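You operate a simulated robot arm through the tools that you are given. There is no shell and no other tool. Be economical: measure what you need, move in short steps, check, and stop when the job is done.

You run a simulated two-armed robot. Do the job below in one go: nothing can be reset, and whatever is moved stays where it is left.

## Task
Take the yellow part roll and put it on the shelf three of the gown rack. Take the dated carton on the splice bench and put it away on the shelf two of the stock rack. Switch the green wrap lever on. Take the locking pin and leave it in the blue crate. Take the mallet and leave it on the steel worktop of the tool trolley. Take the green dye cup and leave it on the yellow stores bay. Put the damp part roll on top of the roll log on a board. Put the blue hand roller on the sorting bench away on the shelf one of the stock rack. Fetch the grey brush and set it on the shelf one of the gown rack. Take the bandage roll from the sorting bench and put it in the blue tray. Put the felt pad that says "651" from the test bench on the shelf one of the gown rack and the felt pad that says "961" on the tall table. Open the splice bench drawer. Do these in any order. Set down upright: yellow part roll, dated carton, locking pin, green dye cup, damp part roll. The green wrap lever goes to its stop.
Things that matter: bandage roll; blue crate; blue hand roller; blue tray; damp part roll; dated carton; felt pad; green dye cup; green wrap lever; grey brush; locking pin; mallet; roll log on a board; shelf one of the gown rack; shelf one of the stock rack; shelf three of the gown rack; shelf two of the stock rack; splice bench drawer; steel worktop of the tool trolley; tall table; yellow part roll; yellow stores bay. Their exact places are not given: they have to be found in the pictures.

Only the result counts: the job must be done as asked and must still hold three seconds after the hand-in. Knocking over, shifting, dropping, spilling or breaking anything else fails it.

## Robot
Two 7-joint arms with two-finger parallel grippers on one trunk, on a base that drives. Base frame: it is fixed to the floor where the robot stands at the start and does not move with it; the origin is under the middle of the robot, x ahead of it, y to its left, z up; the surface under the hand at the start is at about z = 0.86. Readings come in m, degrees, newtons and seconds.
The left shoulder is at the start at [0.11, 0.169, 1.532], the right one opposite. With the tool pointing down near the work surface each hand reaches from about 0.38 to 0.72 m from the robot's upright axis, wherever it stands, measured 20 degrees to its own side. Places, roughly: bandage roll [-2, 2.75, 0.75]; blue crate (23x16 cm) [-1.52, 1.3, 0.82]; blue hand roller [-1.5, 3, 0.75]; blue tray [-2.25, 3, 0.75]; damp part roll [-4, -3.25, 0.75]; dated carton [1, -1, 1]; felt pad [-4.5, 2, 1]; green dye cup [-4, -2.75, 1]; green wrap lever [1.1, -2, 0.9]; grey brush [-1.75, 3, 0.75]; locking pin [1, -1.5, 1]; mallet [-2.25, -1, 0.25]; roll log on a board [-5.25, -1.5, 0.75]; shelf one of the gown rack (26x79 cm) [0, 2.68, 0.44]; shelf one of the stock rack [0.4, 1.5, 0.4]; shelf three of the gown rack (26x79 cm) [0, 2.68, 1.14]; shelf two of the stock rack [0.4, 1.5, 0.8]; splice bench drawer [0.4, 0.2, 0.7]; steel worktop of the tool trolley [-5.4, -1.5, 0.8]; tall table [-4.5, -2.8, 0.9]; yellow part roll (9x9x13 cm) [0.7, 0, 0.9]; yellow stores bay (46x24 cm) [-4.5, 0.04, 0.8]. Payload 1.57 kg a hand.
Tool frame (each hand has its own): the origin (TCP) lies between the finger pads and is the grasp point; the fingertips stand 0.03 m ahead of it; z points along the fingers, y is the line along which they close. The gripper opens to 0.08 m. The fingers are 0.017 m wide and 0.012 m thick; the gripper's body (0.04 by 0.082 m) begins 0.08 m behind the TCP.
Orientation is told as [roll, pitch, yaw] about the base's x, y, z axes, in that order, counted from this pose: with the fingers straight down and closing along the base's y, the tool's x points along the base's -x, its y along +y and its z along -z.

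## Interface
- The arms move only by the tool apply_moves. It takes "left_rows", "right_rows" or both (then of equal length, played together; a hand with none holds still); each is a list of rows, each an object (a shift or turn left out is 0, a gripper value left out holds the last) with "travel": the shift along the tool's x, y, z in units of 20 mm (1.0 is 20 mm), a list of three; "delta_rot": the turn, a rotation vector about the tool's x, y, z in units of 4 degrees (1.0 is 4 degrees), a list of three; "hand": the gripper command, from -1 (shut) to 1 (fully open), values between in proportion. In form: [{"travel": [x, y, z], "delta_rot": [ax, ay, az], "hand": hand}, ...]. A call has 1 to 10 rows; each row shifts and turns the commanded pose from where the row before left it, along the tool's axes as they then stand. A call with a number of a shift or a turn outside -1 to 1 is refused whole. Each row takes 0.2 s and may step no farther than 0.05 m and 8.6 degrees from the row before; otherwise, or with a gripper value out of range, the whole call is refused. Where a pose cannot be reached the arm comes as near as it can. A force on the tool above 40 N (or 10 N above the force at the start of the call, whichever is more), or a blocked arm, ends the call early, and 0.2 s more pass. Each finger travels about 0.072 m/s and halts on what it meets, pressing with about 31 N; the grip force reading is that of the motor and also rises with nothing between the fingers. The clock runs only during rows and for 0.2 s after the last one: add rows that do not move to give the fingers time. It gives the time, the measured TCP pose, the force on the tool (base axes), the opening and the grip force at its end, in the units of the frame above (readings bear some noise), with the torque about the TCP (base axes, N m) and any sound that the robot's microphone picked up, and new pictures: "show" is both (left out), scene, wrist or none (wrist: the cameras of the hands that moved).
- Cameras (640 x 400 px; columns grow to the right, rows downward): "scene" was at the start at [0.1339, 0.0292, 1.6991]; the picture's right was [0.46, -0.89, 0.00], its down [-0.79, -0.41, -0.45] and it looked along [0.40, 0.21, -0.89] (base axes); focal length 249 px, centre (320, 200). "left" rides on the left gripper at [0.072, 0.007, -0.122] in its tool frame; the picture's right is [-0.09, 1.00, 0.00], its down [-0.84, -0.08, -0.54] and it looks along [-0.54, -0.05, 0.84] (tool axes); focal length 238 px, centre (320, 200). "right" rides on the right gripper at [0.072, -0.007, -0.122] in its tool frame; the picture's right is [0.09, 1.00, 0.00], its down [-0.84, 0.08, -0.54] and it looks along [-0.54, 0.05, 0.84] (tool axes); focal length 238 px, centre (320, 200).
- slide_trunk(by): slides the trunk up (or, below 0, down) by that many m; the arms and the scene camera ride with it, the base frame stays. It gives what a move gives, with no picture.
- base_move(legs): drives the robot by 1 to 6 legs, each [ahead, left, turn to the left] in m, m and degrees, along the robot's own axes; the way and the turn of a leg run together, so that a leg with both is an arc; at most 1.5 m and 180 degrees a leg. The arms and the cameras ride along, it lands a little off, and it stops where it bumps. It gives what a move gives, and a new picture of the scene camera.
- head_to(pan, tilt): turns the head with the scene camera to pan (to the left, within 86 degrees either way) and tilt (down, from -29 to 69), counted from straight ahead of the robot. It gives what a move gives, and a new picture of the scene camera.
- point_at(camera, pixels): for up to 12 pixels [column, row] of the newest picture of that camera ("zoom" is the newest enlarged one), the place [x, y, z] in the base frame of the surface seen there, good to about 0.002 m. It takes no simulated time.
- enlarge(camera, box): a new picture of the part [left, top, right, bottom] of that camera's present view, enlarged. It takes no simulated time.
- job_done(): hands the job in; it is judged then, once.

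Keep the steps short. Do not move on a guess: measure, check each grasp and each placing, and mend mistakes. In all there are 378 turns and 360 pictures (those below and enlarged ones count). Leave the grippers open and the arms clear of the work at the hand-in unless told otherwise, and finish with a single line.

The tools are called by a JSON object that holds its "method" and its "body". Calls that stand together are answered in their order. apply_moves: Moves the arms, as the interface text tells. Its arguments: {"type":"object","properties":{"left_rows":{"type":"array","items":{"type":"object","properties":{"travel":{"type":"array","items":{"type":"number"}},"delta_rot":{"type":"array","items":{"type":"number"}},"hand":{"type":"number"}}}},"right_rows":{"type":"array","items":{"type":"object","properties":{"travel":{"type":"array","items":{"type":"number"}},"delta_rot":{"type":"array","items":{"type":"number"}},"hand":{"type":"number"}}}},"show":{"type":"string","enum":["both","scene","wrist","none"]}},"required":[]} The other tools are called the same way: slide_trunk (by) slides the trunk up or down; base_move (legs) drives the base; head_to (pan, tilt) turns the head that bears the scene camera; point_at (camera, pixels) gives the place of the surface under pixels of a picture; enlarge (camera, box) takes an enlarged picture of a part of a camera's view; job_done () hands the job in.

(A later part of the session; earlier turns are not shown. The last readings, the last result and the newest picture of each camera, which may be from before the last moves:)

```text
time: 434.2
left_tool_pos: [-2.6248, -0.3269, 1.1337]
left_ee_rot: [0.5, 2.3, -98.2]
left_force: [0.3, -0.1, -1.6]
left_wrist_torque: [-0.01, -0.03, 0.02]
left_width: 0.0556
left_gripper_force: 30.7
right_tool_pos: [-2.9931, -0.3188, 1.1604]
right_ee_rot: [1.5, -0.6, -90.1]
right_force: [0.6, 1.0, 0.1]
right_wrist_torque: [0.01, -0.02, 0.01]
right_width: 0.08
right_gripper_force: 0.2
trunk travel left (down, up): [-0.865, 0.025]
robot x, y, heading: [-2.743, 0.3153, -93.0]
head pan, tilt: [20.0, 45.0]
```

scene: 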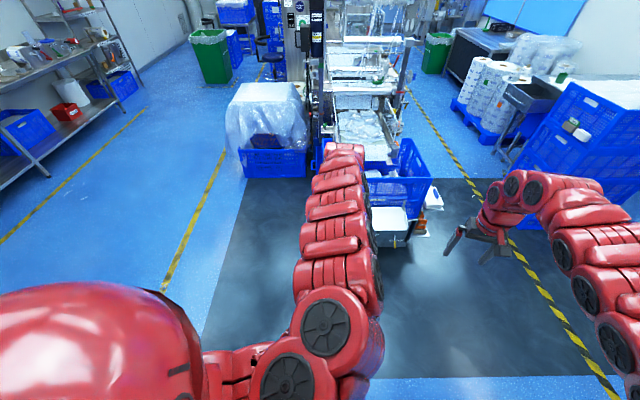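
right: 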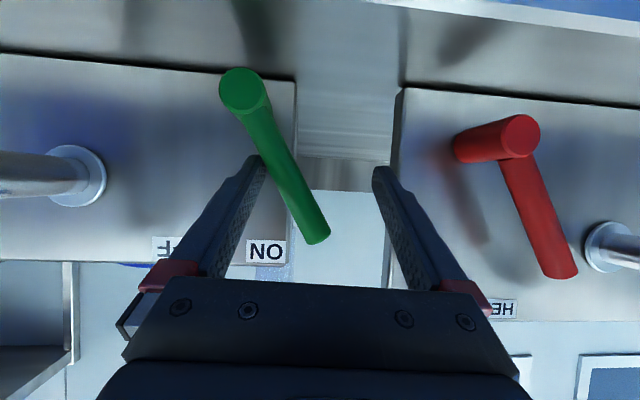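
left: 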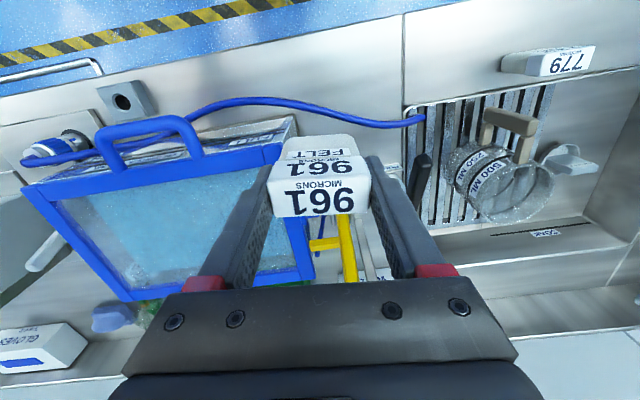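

{"method": "base_move", "body": {"legs": [[0.22, 0, 0], [0, 0.55, 0]]}}

{"method": "head_to", "body": {"pan": -15, "tilt": 45}}

```text
time: 438.6
left_tool_pos: [-2.084, -0.575, 1.1329]
left_ee_rot: [0.5, 2.1, -98.3]
left_force: [-0.1, 0.2, -1.0]
left_wrist_torque: [-0.02, -0.01, -0.01]
left_width: 0.0557
left_gripper_force: 30.6
right_tool_pos: [-2.4511, -0.5675, 1.1585]
right_ee_rot: [1.6, -0.4, -90.1]
right_force: [0.5, -0.3, 0.2]
right_wrist_torque: [0.03, -0.02, -0.02]
right_width: 0.0801
right_gripper_force: 0.0
trunk travel left (down, up): [-0.865, 0.025]
robot x, y, heading: [-2.2019, 0.066, -92.8]
head pan, tilt: [20.0, 45.0]
```

scene: 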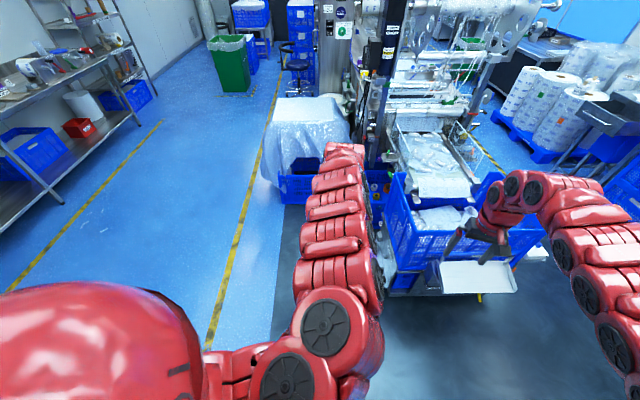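

```text
time: 439.6
left_tool_pos: [-2.0835, -0.574, 1.1323]
left_ee_rot: [0.6, 2.3, -98.2]
left_force: [0.1, -0.4, -1.6]
left_wrist_torque: [-0.03, 0.0, -0.02]
left_width: 0.0556
left_gripper_force: 31.0
right_tool_pos: [-2.4501, -0.5665, 1.1598]
right_ee_rot: [1.4, -0.4, -90.3]
right_force: [0.1, -0.2, -0.1]
right_wrist_torque: [0.04, 0.01, -0.04]
right_width: 0.08
right_gripper_force: 0.1
trunk travel left (down, up): [-0.865, 0.025]
robot x, y, heading: [-2.1973, 0.0668, -93.0]
head pan, tilt: [-15.0, 45.0]
```

scene: 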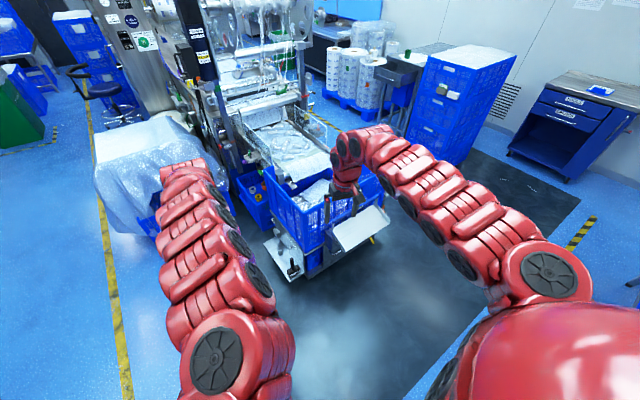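

Mallet visible near (290, 265). Enlarge and measure; also the dye cup seems at (407, 55).

{"method": "enlarge", "body": {"camera": "scene", "box": [245, 220, 345, 290]}}

{"method": "point_at", "body": {"camera": "zoom", "pixels": [[302, 205], [300, 240], [300, 285], [290, 305], [315, 300], [270, 290], [275, 240], [330, 320]]}}

{"method": "enlarge", "body": {"camera": "scene", "box": [320, 20, 480, 130]}}

```text
5.71 times, centred on (295, 255) of scene
```

zoom: 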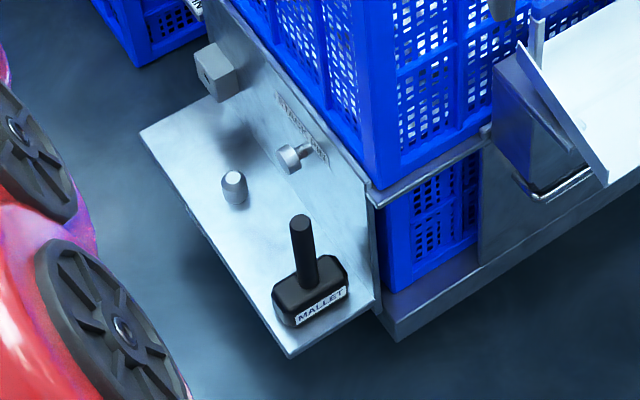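

```text
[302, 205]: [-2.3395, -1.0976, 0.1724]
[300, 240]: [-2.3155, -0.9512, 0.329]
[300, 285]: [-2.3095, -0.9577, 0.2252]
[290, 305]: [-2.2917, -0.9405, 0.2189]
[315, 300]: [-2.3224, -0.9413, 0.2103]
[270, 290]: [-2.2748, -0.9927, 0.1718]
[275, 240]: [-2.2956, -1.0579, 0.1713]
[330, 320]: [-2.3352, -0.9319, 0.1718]
```

```text
3.64 times, centred on (400, 75) of scene
```

zoom: 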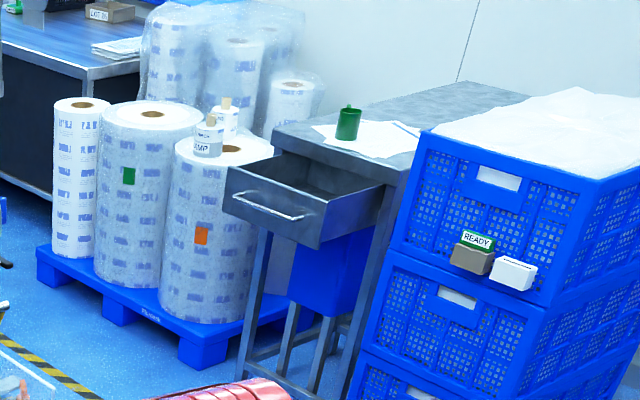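

{"method": "point_at", "body": {"camera": "scene", "pixels": [[304, 253], [303, 240], [306, 255], [309, 275], [130, 228], [225, 190], [308, 190], [299, 239]]}}

```text
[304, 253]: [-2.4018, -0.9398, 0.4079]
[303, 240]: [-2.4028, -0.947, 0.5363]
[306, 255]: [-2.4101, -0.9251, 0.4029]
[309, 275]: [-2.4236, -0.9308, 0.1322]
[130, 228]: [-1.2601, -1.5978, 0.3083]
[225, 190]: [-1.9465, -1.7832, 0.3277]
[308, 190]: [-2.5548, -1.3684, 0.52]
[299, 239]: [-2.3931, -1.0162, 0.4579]
```

{"method": "base_move", "body": {"legs": [[0.1, 0.154, 0], [0.27, 0, 0]]}}

{"method": "slide_trunk", "body": {"by": -0.4}}

{"method": "slide_trunk", "body": {"by": -0.24}}

{"method": "enlarge", "body": {"camera": "right", "box": [0, 0, 640, 400]}}

```text
time: 442.7
left_tool_pos: [-1.9507, -0.9508, 1.1328]
left_ee_rot: [0.6, 2.2, -98.2]
left_force: [-0.9, 0.3, -1.3]
left_wrist_torque: [-0.01, -0.04, -0.01]
left_width: 0.056
left_gripper_force: 31.0
right_tool_pos: [-2.316, -0.9443, 1.1612]
right_ee_rot: [1.5, -0.5, -90.1]
right_force: [1.0, 0.1, -0.5]
right_wrist_torque: [0.0, -0.02, 0.01]
right_width: 0.0799
right_gripper_force: 0.1
trunk travel left (down, up): [-0.865, 0.025]
robot x, y, heading: [-2.0697, -0.3109, -92.5]
head pan, tilt: [-15.0, 45.0]
```

scene: 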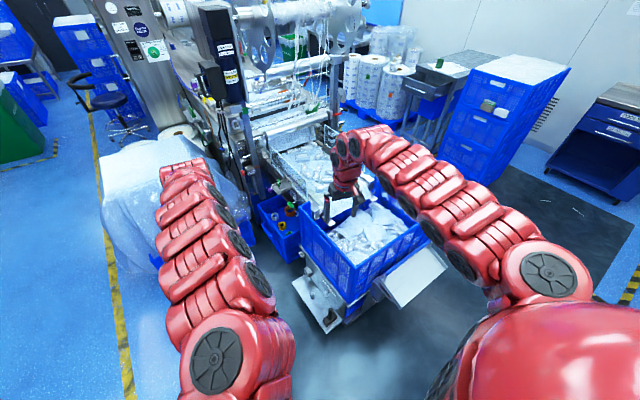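

```text
time: 446.5
left_tool_pos: [-1.9516, -0.9507, 0.7317]
left_ee_rot: [0.6, 2.3, -98.1]
left_force: [0.1, 0.8, -1.0]
left_wrist_torque: [-0.02, 0.02, 0.0]
left_width: 0.0556
left_gripper_force: 31.1
right_tool_pos: [-2.3182, -0.9437, 0.7595]
right_ee_rot: [1.5, -0.4, -90.0]
right_force: [0.6, 0.5, 0.3]
right_wrist_torque: [0.02, 0.01, 0.0]
right_width: 0.0799
right_gripper_force: 0.2
trunk travel left (down, up): [-0.465, 0.425]
robot x, y, heading: [-2.0688, -0.311, -92.6]
head pan, tilt: [-15.0, 45.0]
```

```text
time: 449.0
left_tool_pos: [-1.9493, -0.9499, 0.4921]
left_ee_rot: [0.6, 2.2, -98.3]
left_force: [0.1, -0.2, -1.1]
left_wrist_torque: [-0.02, 0.04, 0.0]
left_width: 0.0555
left_gripper_force: 31.3
right_tool_pos: [-2.3165, -0.9446, 0.5211]
right_ee_rot: [1.5, -0.3, -90.2]
right_force: [-0.3, -0.7, 0.2]
right_wrist_torque: [-0.02, -0.02, 0.03]
right_width: 0.0803
right_gripper_force: 0.1
trunk travel left (down, up): [-0.225, 0.665]
robot x, y, heading: [-2.0678, -0.3102, -92.8]
head pan, tilt: [-15.0, 45.0]
```

```text
1.00 times, centred on (320, 200) of right (not enlarged: the box is as wide or as high as the picture)
```

zoom: 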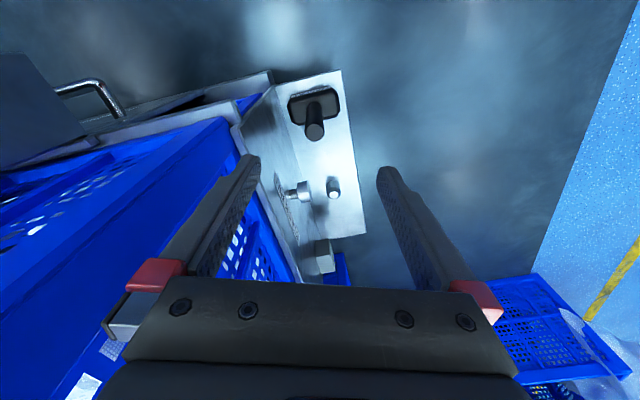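

{"method": "point_at", "body": {"camera": "zoom", "pixels": [[314, 131], [313, 115], [300, 100], [330, 105], [243, 140], [250, 175], [275, 90]]}}

```text
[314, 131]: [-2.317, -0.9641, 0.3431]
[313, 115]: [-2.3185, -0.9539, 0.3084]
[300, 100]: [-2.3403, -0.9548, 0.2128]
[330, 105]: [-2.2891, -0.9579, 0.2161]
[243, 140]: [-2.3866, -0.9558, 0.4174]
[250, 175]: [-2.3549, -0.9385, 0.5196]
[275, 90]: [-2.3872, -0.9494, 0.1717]
```

{"method": "apply_moves", "body": {"right_rows": [{"travel": [-0.5, 0, 0], "hand": 0.2}, {"travel": [-0.5, 0, 0]}], "show": "none"}}

{"method": "slide_trunk", "body": {"by": -0.205}}

{"method": "apply_moves", "body": {"right_rows": [{"hand": -1}, {"hand": -1}, {"hand": -1}, {"hand": -1}], "show": "wrist"}}

```text
time: 449.6
left_tool_pos: [-1.9495, -0.9522, 0.4922]
left_ee_rot: [0.6, 2.1, -98.1]
left_force: [-1.0, 0.0, -1.1]
left_wrist_torque: [-0.02, 0.02, -0.01]
left_width: 0.0556
left_gripper_force: 31.7
right_tool_pos: [-2.3174, -0.9646, 0.5198]
right_ee_rot: [1.5, -0.3, -90.1]
right_force: [0.1, 0.1, -0.1]
right_wrist_torque: [0.02, 0.0, -0.02]
right_width: 0.0478
right_gripper_force: 0.0
trunk travel left (down, up): [-0.225, 0.665]
robot x, y, heading: [-2.0667, -0.3087, -93.0]
head pan, tilt: [-15.0, 45.0]
```

```text
time: 451.8
left_tool_pos: [-1.9502, -0.9506, 0.2872]
left_ee_rot: [0.6, 2.3, -98.2]
left_force: [-1.0, 0.9, -1.1]
left_wrist_torque: [-0.03, -0.03, 0.01]
left_width: 0.0558
left_gripper_force: 31.1
right_tool_pos: [-2.3182, -0.9634, 0.3154]
right_ee_rot: [1.5, -0.4, -90.2]
right_force: [-0.4, -0.6, 0.7]
right_wrist_torque: [0.0, 0.0, 0.01]
right_width: 0.048
right_gripper_force: 0.0
trunk travel left (down, up): [-0.02, 0.87]
robot x, y, heading: [-2.066, -0.3071, -93.1]
head pan, tilt: [-15.0, 45.0]
```

```text
time: 452.8
left_tool_pos: [-1.9503, -0.9512, 0.2873]
left_ee_rot: [0.6, 2.2, -98.2]
left_force: [0.5, -0.1, -0.9]
left_wrist_torque: [0.01, -0.02, -0.02]
left_width: 0.0551
left_gripper_force: 31.3
right_tool_pos: [-2.3185, -0.9642, 0.3159]
right_ee_rot: [1.4, -0.5, -90.1]
right_force: [-7.3, -0.1, 5.0]
right_wrist_torque: [0.02, 1.49, 0.08]
right_width: 0.0255
right_gripper_force: 31.3
trunk travel left (down, up): [-0.02, 0.87]
robot x, y, heading: [-2.0681, -0.3081, -92.7]
head pan, tilt: [-15.0, 45.0]
```

right: 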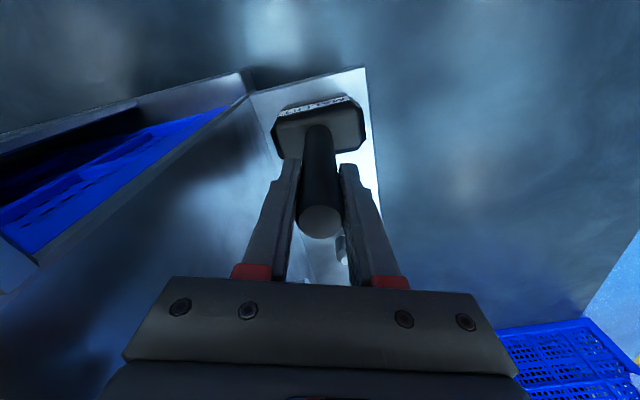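

Mallet gripped. Raise the trunk fully.

{"method": "slide_trunk", "body": {"by": 0.4}}

{"method": "slide_trunk", "body": {"by": 0.4}}

{"method": "base_move", "body": {"legs": [[-0.2, 0, 0]]}}

```text
time: 456.6
left_tool_pos: [-1.9504, -0.9505, 0.6872]
left_ee_rot: [0.5, 2.3, -98.2]
left_force: [-0.3, 0.2, -1.1]
left_wrist_torque: [0.02, -0.01, 0.01]
left_width: 0.0556
left_gripper_force: 31.2
right_tool_pos: [-2.3164, -0.964, 0.7153]
right_ee_rot: [1.5, -0.4, -90.2]
right_force: [-0.1, 0.2, -3.1]
right_wrist_torque: [0.0, 0.02, -0.04]
right_width: 0.0251
right_gripper_force: 31.3
trunk travel left (down, up): [-0.42, 0.47]
robot x, y, heading: [-2.0664, -0.3116, -92.8]
head pan, tilt: [-15.0, 45.0]
```

```text
time: 460.5
left_tool_pos: [-1.95, -0.9515, 1.0867]
left_ee_rot: [0.6, 2.3, -98.2]
left_force: [-0.6, 0.3, -0.8]
left_wrist_torque: [-0.01, 0.03, -0.01]
left_width: 0.0557
left_gripper_force: 31.3
right_tool_pos: [-2.317, -0.9647, 1.1161]
right_ee_rot: [1.5, -0.5, -90.1]
right_force: [-0.6, 0.4, -3.8]
right_wrist_torque: [0.04, 0.03, 0.0]
right_width: 0.0251
right_gripper_force: 31.0
trunk travel left (down, up): [-0.82, 0.07]
robot x, y, heading: [-2.0652, -0.3048, -92.8]
head pan, tilt: [-15.0, 45.0]
```

```text
time: 462.1
left_tool_pos: [-1.9414, -0.754, 1.085]
left_ee_rot: [0.6, 2.3, -98.5]
left_force: [-0.3, -0.4, -2.0]
left_wrist_torque: [0.01, 0.01, 0.01]
left_width: 0.0556
left_gripper_force: 30.9
right_tool_pos: [-2.3102, -0.765, 1.1148]
right_ee_rot: [1.5, -0.3, -90.3]
right_force: [0.0, -0.4, -3.5]
right_wrist_torque: [0.02, 0.02, -0.01]
right_width: 0.0248
right_gripper_force: 30.7
trunk travel left (down, up): [-0.82, 0.07]
robot x, y, heading: [-2.054, -0.1103, -93.1]
head pan, tilt: [-15.0, 45.0]
```

scene: 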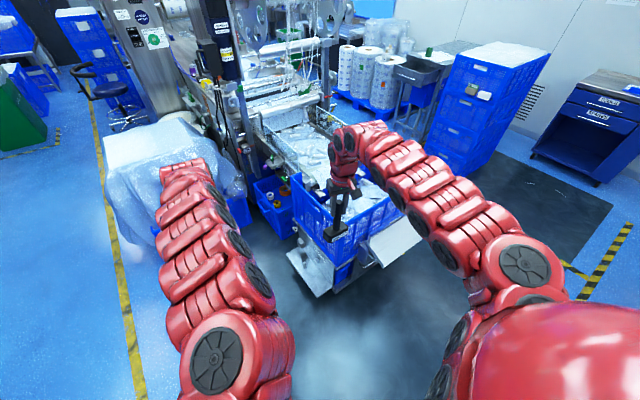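

Mallet held. Turn west and drive to the tool trolley.

{"method": "base_move", "body": {"legs": [[0, 0, -68], [1.2, 0.1, 0], [1.2, 0.1, 0]]}}

{"method": "head_to", "body": {"pan": 0, "tilt": 35}}

```text
time: 476.7
left_tool_pos: [-4.7717, -1.4582, 1.0869]
left_ee_rot: [0.6, 2.2, -166.4]
left_force: [0.0, 0.8, -1.4]
left_wrist_torque: [-0.01, -0.02, -0.02]
left_width: 0.0556
left_gripper_force: 31.2
right_tool_pos: [-4.9196, -1.1224, 1.1161]
right_ee_rot: [1.5, -0.3, -158.2]
right_force: [0.0, -0.5, -2.9]
right_wrist_torque: [0.05, 0.01, 0.02]
right_width: 0.0248
right_gripper_force: 30.9
trunk travel left (down, up): [-0.82, 0.07]
robot x, y, heading: [-4.2178, -1.1117, -161.1]
head pan, tilt: [-15.0, 45.0]
```

scene: 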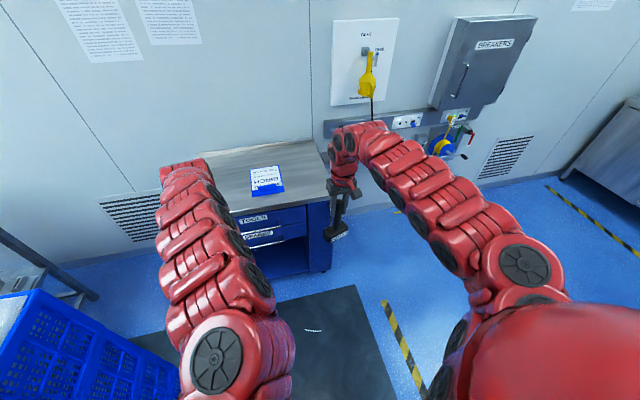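

```text
time: 477.4
left_tool_pos: [-4.7713, -1.4582, 1.0868]
left_ee_rot: [0.7, 2.3, -166.4]
left_force: [0.2, 0.1, -0.5]
left_wrist_torque: [-0.01, 0.01, -0.04]
left_width: 0.0554
left_gripper_force: 30.6
right_tool_pos: [-4.9189, -1.1219, 1.1149]
right_ee_rot: [1.5, -0.4, -158.3]
right_force: [0.0, 0.2, -2.7]
right_wrist_torque: [0.01, 0.03, 0.0]
right_width: 0.0249
right_gripper_force: 31.2
trunk travel left (down, up): [-0.82, 0.07]
robot x, y, heading: [-4.2188, -1.1114, -161.1]
head pan, tilt: [0.0, 35.0]
```

scene: 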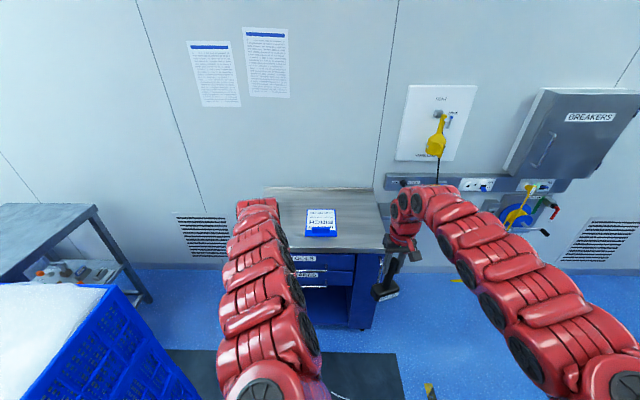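

{"method": "point_at", "body": {"camera": "scene", "pixels": [[355, 225], [370, 240], [360, 205], [335, 212], [308, 212], [336, 235], [308, 235], [320, 218], [378, 246], [290, 205]]}}

{"method": "enlarge", "body": {"camera": "scene", "box": [250, 180, 410, 300]}}

```text
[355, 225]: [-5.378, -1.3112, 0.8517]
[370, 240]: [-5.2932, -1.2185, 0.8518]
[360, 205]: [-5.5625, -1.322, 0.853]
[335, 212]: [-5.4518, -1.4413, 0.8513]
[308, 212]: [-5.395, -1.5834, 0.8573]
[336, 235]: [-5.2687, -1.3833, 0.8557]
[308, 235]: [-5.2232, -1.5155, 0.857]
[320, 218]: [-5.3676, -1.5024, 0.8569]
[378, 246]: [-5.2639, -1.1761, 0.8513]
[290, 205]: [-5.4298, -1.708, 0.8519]
```

```text
3.33 times, centred on (330, 240) of scene
```

zoom: 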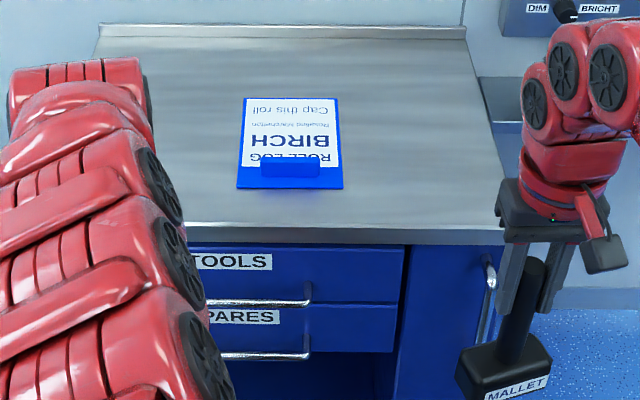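

{"method": "base_move", "body": {"legs": [[0.5, 0.01, 0]]}}

{"method": "slide_trunk", "body": {"by": -0.112}}

{"method": "apply_moves", "body": {"right_rows": [{"travel": [0, 0, 0.15]}, {"travel": [0, 0, 0.15]}, {"travel": [0, 0, 0.15]}], "show": "wrist"}}

```text
time: 480.4
left_tool_pos: [-5.2468, -1.6278, 1.0868]
left_ee_rot: [0.6, 2.3, -166.7]
left_force: [0.0, -0.6, -1.2]
left_wrist_torque: [0.0, 0.0, -0.01]
left_width: 0.0559
left_gripper_force: 31.5
right_tool_pos: [-5.3934, -1.2916, 1.1161]
right_ee_rot: [1.5, -0.4, -158.5]
right_force: [-0.3, -0.1, -3.8]
right_wrist_torque: [0.01, -0.02, 0.03]
right_width: 0.0251
right_gripper_force: 31.3
trunk travel left (down, up): [-0.82, 0.07]
robot x, y, heading: [-4.6892, -1.2802, -161.0]
head pan, tilt: [0.0, 35.0]
```

scene: 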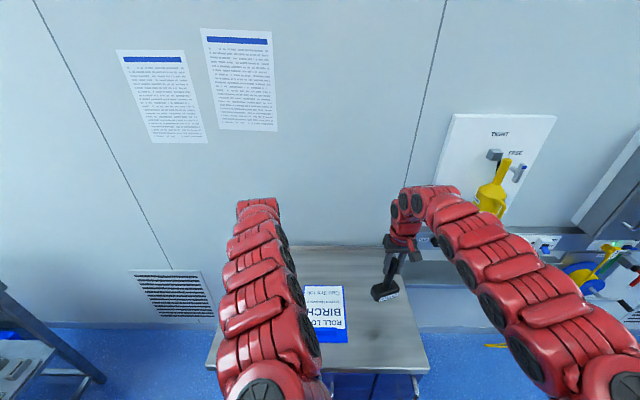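

```text
time: 481.8
left_tool_pos: [-5.2458, -1.6285, 0.975]
left_ee_rot: [0.6, 2.2, -166.7]
left_force: [0.4, 0.6, -0.6]
left_wrist_torque: [0.04, -0.01, 0.0]
left_width: 0.0556
left_gripper_force: 31.4
right_tool_pos: [-5.3939, -1.2929, 1.0034]
right_ee_rot: [1.5, -0.3, -158.5]
right_force: [0.2, -0.3, -3.1]
right_wrist_torque: [0.02, 0.0, 0.0]
right_width: 0.025
right_gripper_force: 30.4
trunk travel left (down, up): [-0.708, 0.182]
robot x, y, heading: [-4.6934, -1.2863, -160.9]
head pan, tilt: [0.0, 35.0]
```

```text
time: 482.6
left_tool_pos: [-5.2444, -1.6278, 0.9769]
left_ee_rot: [0.7, 2.2, -166.7]
left_force: [1.2, 0.7, -1.4]
left_wrist_torque: [-0.03, 0.0, 0.02]
left_width: 0.0557
left_gripper_force: 31.1
right_tool_pos: [-5.3926, -1.2935, 0.9971]
right_ee_rot: [1.4, -0.8, -158.5]
right_force: [-1.5, 0.4, 20.4]
right_wrist_torque: [1.09, 0.38, 0.05]
right_width: 0.0248
right_gripper_force: 31.3
trunk travel left (down, up): [-0.708, 0.182]
robot x, y, heading: [-4.6901, -1.2873, -161.2]
head pan, tilt: [0.0, 35.0]
```

right: 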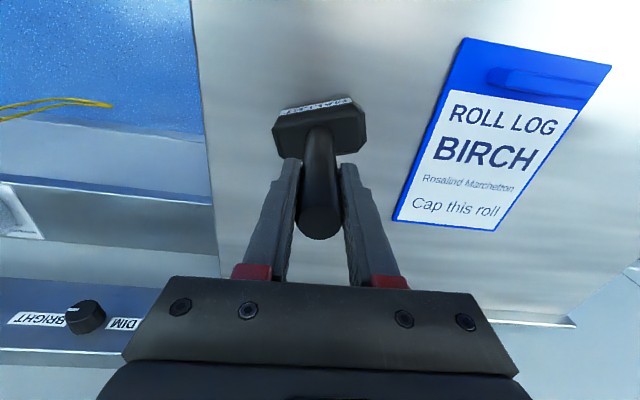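

{"method": "apply_moves", "body": {"right_rows": [{"travel": [0, 0, -0.15]}, {"hand": 0.2}, {"hand": 0.6}, {"hand": 1}, {"hand": 1}], "show": "none"}}

{"method": "slide_trunk", "body": {"by": 0.18}}

{"method": "base_move", "body": {"legs": [[-0.45, 0, 0]]}}

```text
time: 483.8
left_tool_pos: [-5.2471, -1.6293, 0.9746]
left_ee_rot: [0.6, 2.2, -166.7]
left_force: [0.9, 0.2, -1.0]
left_wrist_torque: [-0.01, 0.02, 0.03]
left_width: 0.0556
left_gripper_force: 31.2
right_tool_pos: [-5.3924, -1.2926, 0.9978]
right_ee_rot: [1.5, -0.3, -158.5]
right_force: [1.0, -0.1, -0.9]
right_wrist_torque: [0.02, 0.0, 0.0]
right_width: 0.08
right_gripper_force: 0.0
trunk travel left (down, up): [-0.708, 0.182]
robot x, y, heading: [-4.6934, -1.2845, -161.2]
head pan, tilt: [0.0, 35.0]
```

```text
time: 485.8
left_tool_pos: [-5.247, -1.6291, 1.1557]
left_ee_rot: [0.6, 2.1, -166.7]
left_force: [0.4, 0.3, -0.8]
left_wrist_torque: [-0.02, -0.01, -0.01]
left_width: 0.0554
left_gripper_force: 30.9
right_tool_pos: [-5.3935, -1.2927, 1.1774]
right_ee_rot: [1.4, -0.4, -158.5]
right_force: [-0.2, 0.9, 0.8]
right_wrist_torque: [0.01, 0.02, 0.01]
right_width: 0.0802
right_gripper_force: 0.1
trunk travel left (down, up): [-0.888, 0.002]
robot x, y, heading: [-4.6927, -1.2844, -161.3]
head pan, tilt: [0.0, 35.0]
```

```text
time: 488.5
left_tool_pos: [-4.8266, -1.4884, 1.1532]
left_ee_rot: [0.7, 2.2, -166.5]
left_force: [0.0, -0.2, -1.2]
left_wrist_torque: [-0.02, -0.05, 0.05]
left_width: 0.0556
left_gripper_force: 30.9
right_tool_pos: [-4.9744, -1.1506, 1.1769]
right_ee_rot: [1.5, -0.4, -158.5]
right_force: [0.9, -0.7, -0.1]
right_wrist_torque: [0.0, 0.01, 0.01]
right_width: 0.0799
right_gripper_force: 0.0
trunk travel left (down, up): [-0.888, 0.002]
robot x, y, heading: [-4.2734, -1.1412, -161.0]
head pan, tilt: [0.0, 35.0]
```

scene: 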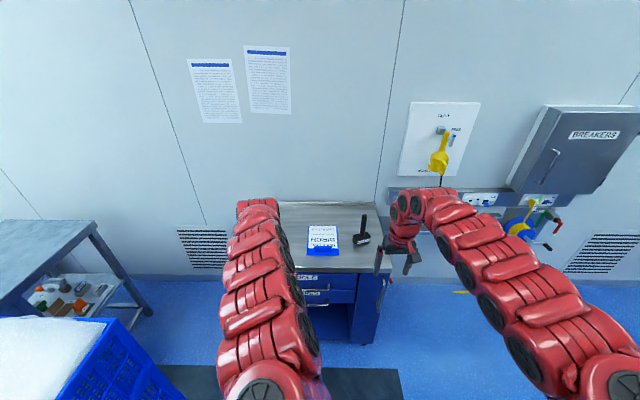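

{"method": "head_to", "body": {"pan": 50, "tilt": 30}}

{"method": "point_at", "body": {"camera": "scene", "pixels": [[300, 200], [350, 200], [400, 200], [250, 200], [200, 150], [450, 300]]}}

```text
time: 489.7
left_tool_pos: [-4.8269, -1.4871, 1.1555]
left_ee_rot: [0.6, 2.2, -166.6]
left_force: [-0.2, -0.2, -0.6]
left_wrist_torque: [-0.02, -0.01, 0.01]
left_width: 0.0555
left_gripper_force: 30.7
right_tool_pos: [-4.9728, -1.1511, 1.1784]
right_ee_rot: [1.4, -0.4, -158.4]
right_force: [0.2, 0.1, -0.4]
right_wrist_torque: [0.03, 0.02, 0.02]
right_width: 0.0799
right_gripper_force: 0.1
trunk travel left (down, up): [-0.888, 0.002]
robot x, y, heading: [-4.2726, -1.1449, -160.7]
head pan, tilt: [50.0, 30.0]
```

scene: 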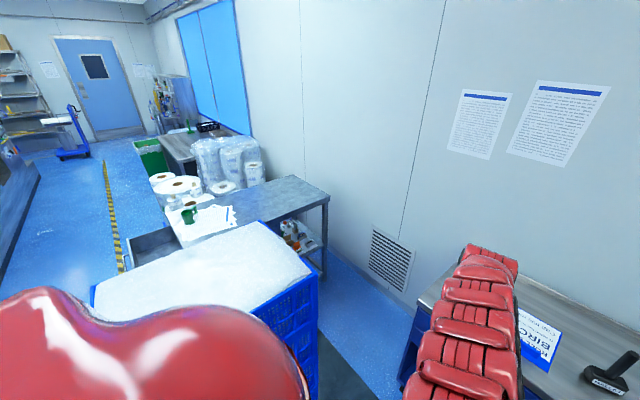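

```text
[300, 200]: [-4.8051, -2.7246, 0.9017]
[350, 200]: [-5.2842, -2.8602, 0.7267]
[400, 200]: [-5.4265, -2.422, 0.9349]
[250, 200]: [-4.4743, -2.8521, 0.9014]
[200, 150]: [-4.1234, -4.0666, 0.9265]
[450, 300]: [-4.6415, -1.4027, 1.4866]
```

{"method": "point_at", "body": {"camera": "scene", "pixels": [[326, 201], [288, 178], [180, 240], [190, 212], [188, 222], [200, 270], [312, 275], [218, 188], [165, 177], [230, 185], [150, 245], [176, 187]]}}

{"method": "enlarge", "body": {"camera": "scene", "box": [110, 130, 290, 260]}}

```text
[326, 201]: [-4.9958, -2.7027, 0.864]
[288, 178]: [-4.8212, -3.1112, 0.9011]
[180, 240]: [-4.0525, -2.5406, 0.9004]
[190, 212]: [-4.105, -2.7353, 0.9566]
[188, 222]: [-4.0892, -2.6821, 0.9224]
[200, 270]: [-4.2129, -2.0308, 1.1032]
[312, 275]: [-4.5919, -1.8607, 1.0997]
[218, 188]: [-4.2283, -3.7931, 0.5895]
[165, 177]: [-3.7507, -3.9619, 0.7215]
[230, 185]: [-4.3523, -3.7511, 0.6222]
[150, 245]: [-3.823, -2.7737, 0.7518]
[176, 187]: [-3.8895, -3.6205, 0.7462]
```

```text
3.08 times, centred on (200, 195) of scene
```

zoom: 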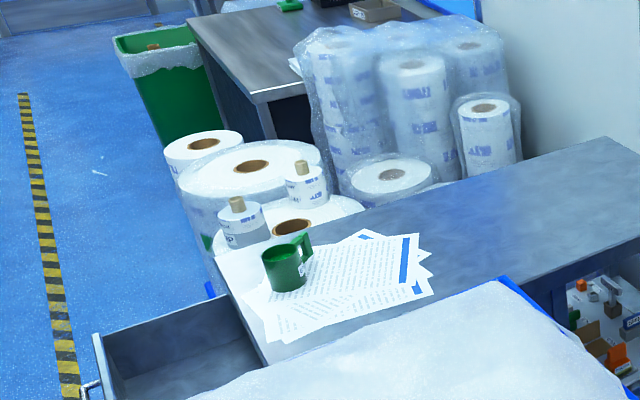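

Approach the tall table from the aisle east of it: back away, turn south, and drive in.

{"method": "base_move", "body": {"legs": [[-0.85, 0, 0], [0, 0, 70]]}}

{"method": "head_to", "body": {"pan": 0, "tilt": 30}}

{"method": "point_at", "body": {"camera": "scene", "pixels": [[220, 300], [250, 250], [260, 220], [420, 300], [400, 250], [390, 220]]}}

```text
time: 497.2
left_tool_pos: [-3.3406, -1.5081, 1.155]
left_ee_rot: [0.5, 2.2, -97.1]
left_force: [0.3, -0.3, -2.1]
left_wrist_torque: [-0.01, 0.01, 0.0]
left_width: 0.0558
left_gripper_force: 30.7
right_tool_pos: [-3.7075, -1.5271, 1.1778]
right_ee_rot: [1.5, -0.4, -88.9]
right_force: [0.3, 0.2, 0.7]
right_wrist_torque: [-0.01, 0.01, 0.03]
right_width: 0.0802
right_gripper_force: 0.0
trunk travel left (down, up): [-0.888, 0.002]
robot x, y, heading: [-3.4688, -0.8686, -91.8]
head pan, tilt: [50.0, 30.0]
```

scene: 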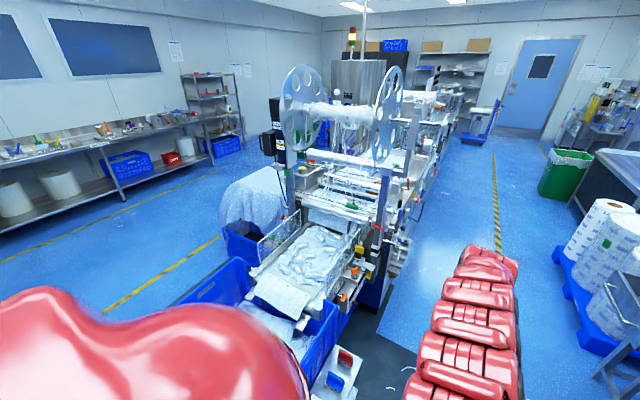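

```text
time: 498.4
left_tool_pos: [-3.3407, -1.5083, 1.1545]
left_ee_rot: [0.6, 2.2, -97.1]
left_force: [-0.2, 0.6, -1.4]
left_wrist_torque: [-0.02, 0.01, 0.02]
left_width: 0.0555
left_gripper_force: 31.1
right_tool_pos: [-3.706, -1.5284, 1.1762]
right_ee_rot: [1.5, -0.4, -89.0]
right_force: [0.2, 0.6, 0.0]
right_wrist_torque: [0.02, 0.01, 0.03]
right_width: 0.0801
right_gripper_force: 0.2
trunk travel left (down, up): [-0.888, 0.002]
robot x, y, heading: [-3.4636, -0.8657, -91.7]
head pan, tilt: [0.0, 30.0]
```

scene: 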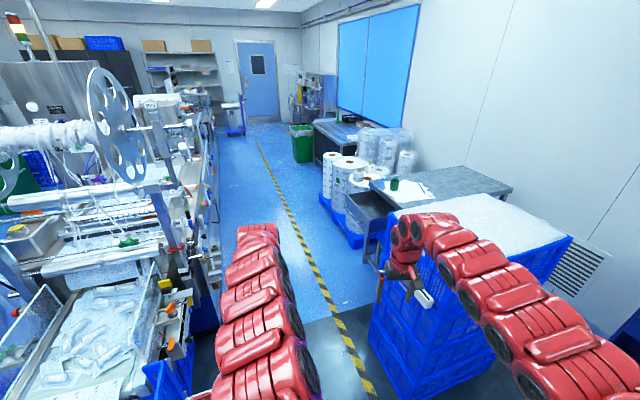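

```text
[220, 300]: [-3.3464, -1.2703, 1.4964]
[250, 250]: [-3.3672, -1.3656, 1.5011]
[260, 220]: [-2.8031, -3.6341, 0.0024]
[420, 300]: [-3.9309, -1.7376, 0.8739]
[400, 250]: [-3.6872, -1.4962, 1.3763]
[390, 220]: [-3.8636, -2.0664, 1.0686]
```

{"method": "base_move", "body": {"legs": [[0, -0.2, 0], [0, 0, 20.7], [0.9, -0.06, 0]]}}

{"method": "head_to", "body": {"pan": -45, "tilt": 35}}

```text
time: 505.4
left_tool_pos: [-3.0556, -2.2596, 1.1563]
left_ee_rot: [0.7, 2.1, -74.6]
left_force: [0.2, -0.9, -2.2]
left_wrist_torque: [-0.03, -0.01, -0.01]
left_width: 0.0554
left_gripper_force: 30.8
right_tool_pos: [-3.3845, -2.419, 1.178]
right_ee_rot: [1.5, -0.4, -66.5]
right_force: [-0.3, 0.6, -1.0]
right_wrist_torque: [-0.03, -0.03, 0.03]
right_width: 0.0799
right_gripper_force: 0.1
trunk travel left (down, up): [-0.888, 0.002]
robot x, y, heading: [-3.4223, -1.7191, -69.2]
head pan, tilt: [0.0, 30.0]
```

scene: 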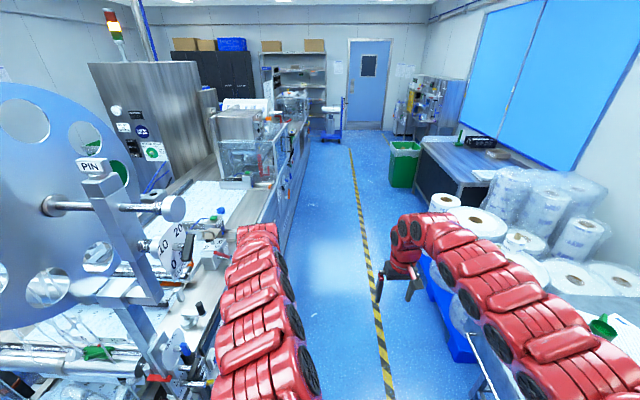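

```text
time: 506.6
left_tool_pos: [-3.0551, -2.259, 1.155]
left_ee_rot: [0.6, 2.2, -74.6]
left_force: [0.3, 0.5, -2.3]
left_wrist_torque: [0.0, 0.02, 0.0]
left_width: 0.0556
left_gripper_force: 31.2
right_tool_pos: [-3.3854, -2.4201, 1.1775]
right_ee_rot: [1.5, -0.4, -66.6]
right_force: [0.6, -0.6, 0.4]
right_wrist_torque: [0.04, 0.0, 0.02]
right_width: 0.0802
right_gripper_force: 0.1
trunk travel left (down, up): [-0.888, 0.002]
robot x, y, heading: [-3.42, -1.7175, -69.3]
head pan, tilt: [-45.0, 35.0]
```

scene: 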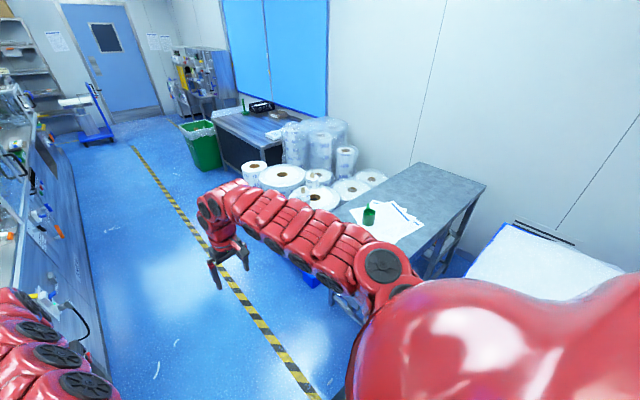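

{"method": "base_move", "body": {"legs": [[0.6, 0, -1], [0, 0, -90.5]]}}

{"method": "head_to", "body": {"pan": 5, "tilt": 42}}

```text
time: 513.8
left_tool_pos: [-3.7627, -2.64, 1.1548]
left_ee_rot: [0.6, 2.2, -166.4]
left_force: [-0.1, -0.2, -0.5]
left_wrist_torque: [-0.01, -0.02, 0.02]
left_width: 0.0555
left_gripper_force: 31.0
right_tool_pos: [-3.9107, -2.302, 1.1761]
right_ee_rot: [1.5, -0.5, -158.4]
right_force: [0.2, 0.7, 0.3]
right_wrist_torque: [0.02, 0.03, 0.01]
right_width: 0.0799
right_gripper_force: 0.1
trunk travel left (down, up): [-0.888, 0.002]
robot x, y, heading: [-3.2091, -2.2924, -161.2]
head pan, tilt: [-45.0, 35.0]
```

scene: 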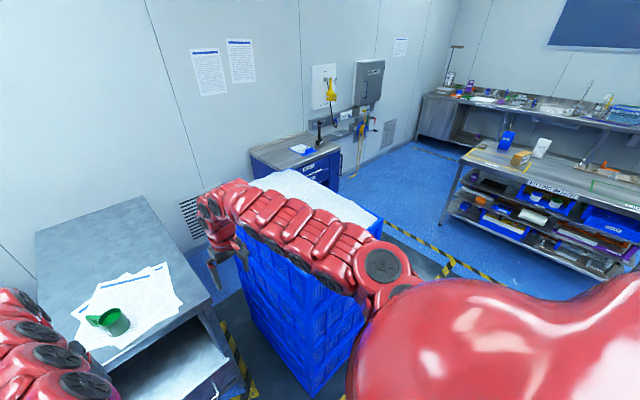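

```text
time: 515.0
left_tool_pos: [-3.7623, -2.6385, 1.1544]
left_ee_rot: [0.6, 2.2, -166.4]
left_force: [-0.3, 0.3, -1.3]
left_wrist_torque: [-0.04, 0.04, 0.04]
left_width: 0.0556
left_gripper_force: 31.0
right_tool_pos: [-3.9098, -2.3034, 1.1769]
right_ee_rot: [1.6, -0.4, -158.3]
right_force: [-0.1, 0.7, 0.9]
right_wrist_torque: [0.02, 0.01, 0.04]
right_width: 0.08
right_gripper_force: 0.0
trunk travel left (down, up): [-0.888, 0.002]
robot x, y, heading: [-3.2063, -2.2917, -161.1]
head pan, tilt: [5.0, 42.0]
```

scene: 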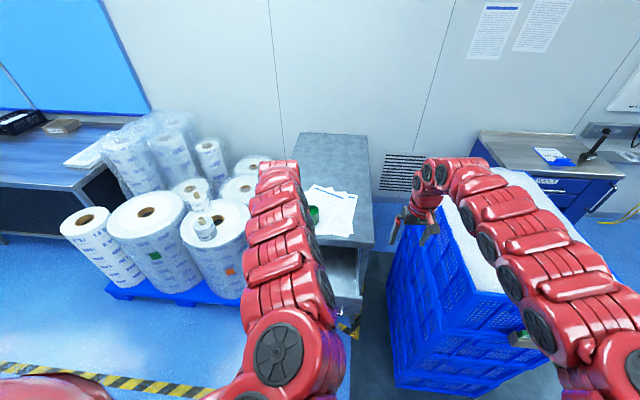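

{"method": "enlarge", "body": {"camera": "scene", "box": [270, 130, 400, 290]}}

{"method": "point_at", "body": {"camera": "zoom", "pixels": [[390, 235], [420, 250], [420, 150], [330, 110], [350, 60], [300, 220], [395, 205], [330, 240], [410, 200], [280, 70]]}}

```text
2.50 times, centred on (335, 210) of scene
```

zoom: 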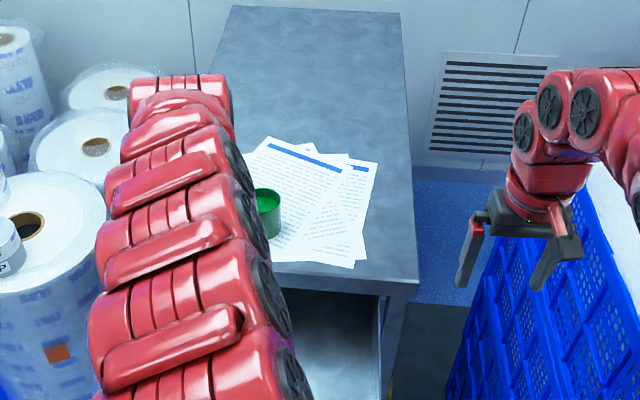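

```text
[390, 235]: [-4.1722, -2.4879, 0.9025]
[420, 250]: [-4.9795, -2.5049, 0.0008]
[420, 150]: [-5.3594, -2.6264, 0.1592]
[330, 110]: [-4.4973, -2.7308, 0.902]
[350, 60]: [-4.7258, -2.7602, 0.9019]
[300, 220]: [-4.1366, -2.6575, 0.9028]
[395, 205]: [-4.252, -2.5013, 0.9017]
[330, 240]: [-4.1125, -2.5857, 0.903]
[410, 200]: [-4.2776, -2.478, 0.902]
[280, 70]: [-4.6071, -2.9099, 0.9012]
```

{"method": "point_at", "body": {"camera": "scene", "pixels": [[405, 250], [440, 300], [480, 330], [395, 350], [420, 385], [470, 385], [500, 330]]}}

```text
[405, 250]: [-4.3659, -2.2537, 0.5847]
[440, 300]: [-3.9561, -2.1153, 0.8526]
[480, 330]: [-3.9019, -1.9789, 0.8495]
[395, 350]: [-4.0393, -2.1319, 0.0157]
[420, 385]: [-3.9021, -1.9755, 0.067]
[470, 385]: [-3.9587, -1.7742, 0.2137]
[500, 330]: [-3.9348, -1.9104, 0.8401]
```

Place the pad on the table front at about n −4.72, u −1.10. Shift base right and forward, then reach.

{"method": "base_move", "body": {"legs": [[0, -0.15, 0], [0.2, 0, 0]]}}

{"method": "apply_moves", "body": {"left_rows": [{"travel": [-1, 0, 0]}, {"travel": [-1, 0, 0]}, {"travel": [-1, 0, 0]}, {"travel": [-1, 0, 0]}, {"travel": [-1, 0, 0]}], "show": "wrist"}}

```text
time: 517.6
left_tool_pos: [-3.9921, -2.5639, 1.1555]
left_ee_rot: [0.6, 2.0, -166.0]
left_force: [-0.4, -0.3, -1.3]
left_wrist_torque: [0.01, 0.0, -0.01]
left_width: 0.0557
left_gripper_force: 31.5
right_tool_pos: [-4.143, -2.2284, 1.178]
right_ee_rot: [1.5, -0.5, -157.8]
right_force: [0.6, 0.3, -0.7]
right_wrist_torque: [0.0, 0.02, 0.0]
right_width: 0.0802
right_gripper_force: 0.1
trunk travel left (down, up): [-0.888, 0.002]
robot x, y, heading: [-3.4446, -2.2078, -160.5]
head pan, tilt: [5.0, 42.0]
```

scene: 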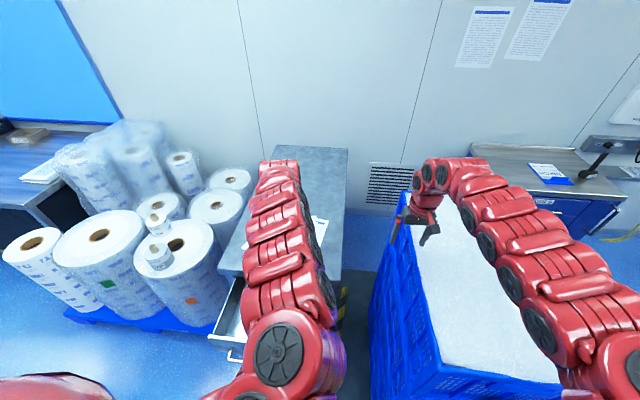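

```text
time: 518.8
left_tool_pos: [-4.0714, -2.5797, 1.153]
left_ee_rot: [0.7, 2.2, -165.9]
left_force: [0.3, 0.5, -1.4]
left_wrist_torque: [0.01, 0.02, 0.04]
left_width: 0.0556
left_gripper_force: 31.3
left hand out of reach, approached as far as the arm can: row 5
right_tool_pos: [-4.1448, -2.2276, 1.1782]
right_ee_rot: [1.7, -0.4, -158.0]
right_force: [0.1, 0.5, 0.4]
right_wrist_torque: [0.01, 0.0, 0.0]
right_width: 0.08
right_gripper_force: 0.2
trunk travel left (down, up): [-0.888, 0.002]
robot x, y, heading: [-3.4465, -2.2143, -160.5]
head pan, tilt: [5.0, 42.0]
```

left: 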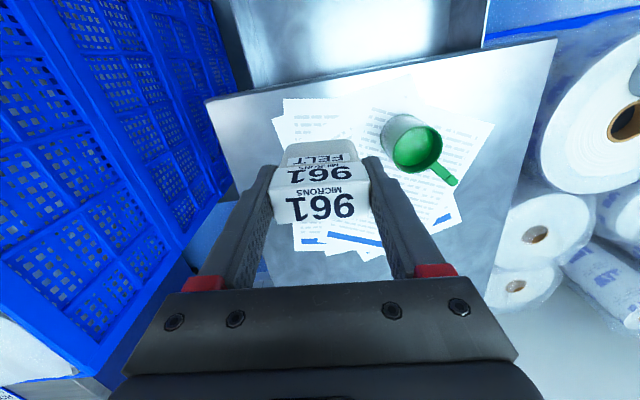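

{"method": "apply_moves", "body": {"right_rows": [{"travel": [0, 1, 0], "hand": 0}, {"travel": [0, 1, 0]}, {"travel": [0, 1, 0]}, {"travel": [0, 1, 0]}, {"travel": [0, 1, 0]}], "show": "none"}}

{"method": "point_at", "body": {"camera": "left", "pixels": [[412, 150], [395, 150], [436, 150], [405, 125], [425, 175], [450, 178], [260, 180], [285, 110], [230, 130]]}}

```text
time: 520.0
left_tool_pos: [-4.0733, -2.5814, 1.153]
left_ee_rot: [0.6, 2.3, -166.0]
left_force: [0.3, 0.0, -1.5]
left_wrist_torque: [0.0, -0.01, -0.03]
left_width: 0.0555
left_gripper_force: 30.4
right_tool_pos: [-4.1086, -2.3209, 1.1783]
right_ee_rot: [1.6, -0.4, -157.9]
right_force: [0.9, -0.3, -0.3]
right_wrist_torque: [0.01, 0.0, 0.02]
right_width: 0.0399
right_gripper_force: 0.1
trunk travel left (down, up): [-0.888, 0.002]
robot x, y, heading: [-3.4435, -2.214, -160.6]
head pan, tilt: [5.0, 42.0]
```

```text
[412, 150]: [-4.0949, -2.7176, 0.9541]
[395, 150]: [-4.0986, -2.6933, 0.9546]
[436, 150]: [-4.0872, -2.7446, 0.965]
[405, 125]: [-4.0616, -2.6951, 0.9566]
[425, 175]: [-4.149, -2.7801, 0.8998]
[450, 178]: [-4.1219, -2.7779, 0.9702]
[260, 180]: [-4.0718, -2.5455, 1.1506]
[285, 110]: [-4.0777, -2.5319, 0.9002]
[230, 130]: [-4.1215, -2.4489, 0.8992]
```

{"method": "slide_trunk", "body": {"by": -0.178}}

{"method": "apply_moves", "body": {"left_rows": [{"travel": [0, 0, 0.2]}, {"travel": [0, 0, 0.2]}, {"travel": [0, 0, 0.2]}], "show": "none"}}

```text
time: 522.0
left_tool_pos: [-4.0717, -2.582, 0.9746]
left_ee_rot: [0.5, 2.2, -166.1]
left_force: [0.0, -1.0, -1.1]
left_wrist_torque: [0.0, -0.01, 0.01]
left_width: 0.0556
left_gripper_force: 30.7
right_tool_pos: [-4.1089, -2.3197, 1.0003]
right_ee_rot: [1.4, -0.4, -158.0]
right_force: [0.0, 0.1, -0.6]
right_wrist_torque: [0.01, 0.0, -0.02]
right_width: 0.0402
right_gripper_force: 0.0
trunk travel left (down, up): [-0.71, 0.18]
robot x, y, heading: [-3.4473, -2.2161, -160.6]
head pan, tilt: [5.0, 42.0]
```

```text
time: 522.8
left_tool_pos: [-4.0712, -2.582, 0.966]
left_ee_rot: [0.7, 1.8, -165.9]
left_force: [-2.2, -3.4, 23.8]
left_wrist_torque: [0.39, 0.52, 0.1]
left_width: 0.0555
left_gripper_force: 30.6
right_tool_pos: [-4.1077, -2.3186, 1.0019]
right_ee_rot: [1.4, -0.5, -157.9]
right_force: [0.9, -1.2, -0.2]
right_wrist_torque: [0.01, -0.01, 0.01]
right_width: 0.04
right_gripper_force: 0.1
trunk travel left (down, up): [-0.71, 0.18]
robot x, y, heading: [-3.4453, -2.2135, -160.4]
head pan, tilt: [5.0, 42.0]
```

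Contact; release the pad and lift by the trunk.

{"method": "apply_moves", "body": {"left_rows": [{"travel": [0, 0, -0.1]}, {"hand": 1}, {"hand": 1}, {"hand": 1}], "show": "none"}}

{"method": "slide_trunk", "body": {"by": 0.15}}

{"method": "apply_moves", "body": {"left_rows": [{}], "show": "wrist"}}

```text
time: 523.8
left_tool_pos: [-4.0708, -2.5811, 0.9647]
left_ee_rot: [0.6, 2.2, -166.0]
left_force: [-0.2, 0.6, 1.2]
left_wrist_torque: [-0.02, -0.01, 0.02]
left_width: 0.0798
left_gripper_force: 0.2
right_tool_pos: [-4.1088, -2.3204, 1.0004]
right_ee_rot: [1.5, -0.4, -157.9]
right_force: [-0.6, 0.1, -0.5]
right_wrist_torque: [0.0, 0.01, 0.01]
right_width: 0.0397
right_gripper_force: 0.0
trunk travel left (down, up): [-0.71, 0.18]
robot x, y, heading: [-3.4463, -2.214, -160.6]
head pan, tilt: [5.0, 42.0]
```

```text
time: 525.5
left_tool_pos: [-4.0715, -2.5812, 1.1135]
left_ee_rot: [0.6, 2.2, -166.0]
left_force: [0.7, 0.2, 0.7]
left_wrist_torque: [0.0, 0.02, 0.01]
left_width: 0.08
left_gripper_force: 0.0
right_tool_pos: [-4.1093, -2.3199, 1.151]
right_ee_rot: [1.5, -0.5, -157.9]
right_force: [0.1, 0.3, -0.8]
right_wrist_torque: [0.01, -0.01, 0.02]
right_width: 0.0398
right_gripper_force: 0.0
trunk travel left (down, up): [-0.86, 0.03]
robot x, y, heading: [-3.4456, -2.2097, -160.7]
head pan, tilt: [5.0, 42.0]
```

```text
time: 525.9
left_tool_pos: [-4.071, -2.5807, 1.1149]
left_ee_rot: [0.6, 2.2, -166.0]
left_force: [0.0, 0.0, -0.1]
left_wrist_torque: [0.02, 0.02, 0.02]
left_width: 0.0799
left_gripper_force: 0.1
right_tool_pos: [-4.1071, -2.3208, 1.1504]
right_ee_rot: [1.5, -0.4, -157.9]
right_force: [-0.2, -0.1, 0.3]
right_wrist_torque: [0.01, 0.0, 0.02]
right_width: 0.0399
right_gripper_force: 0.1
trunk travel left (down, up): [-0.86, 0.03]
robot x, y, heading: [-3.4442, -2.2139, -160.5]
head pan, tilt: [5.0, 42.0]
```

left: 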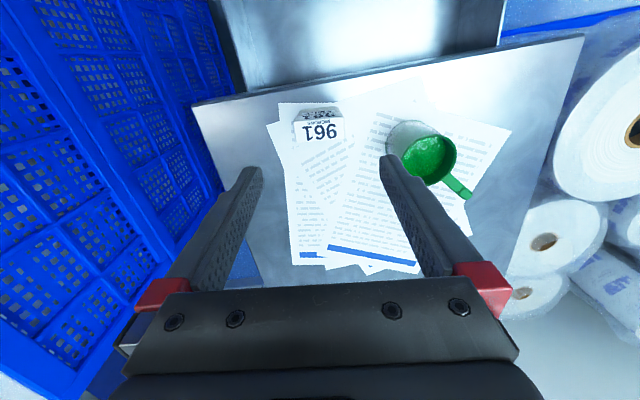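

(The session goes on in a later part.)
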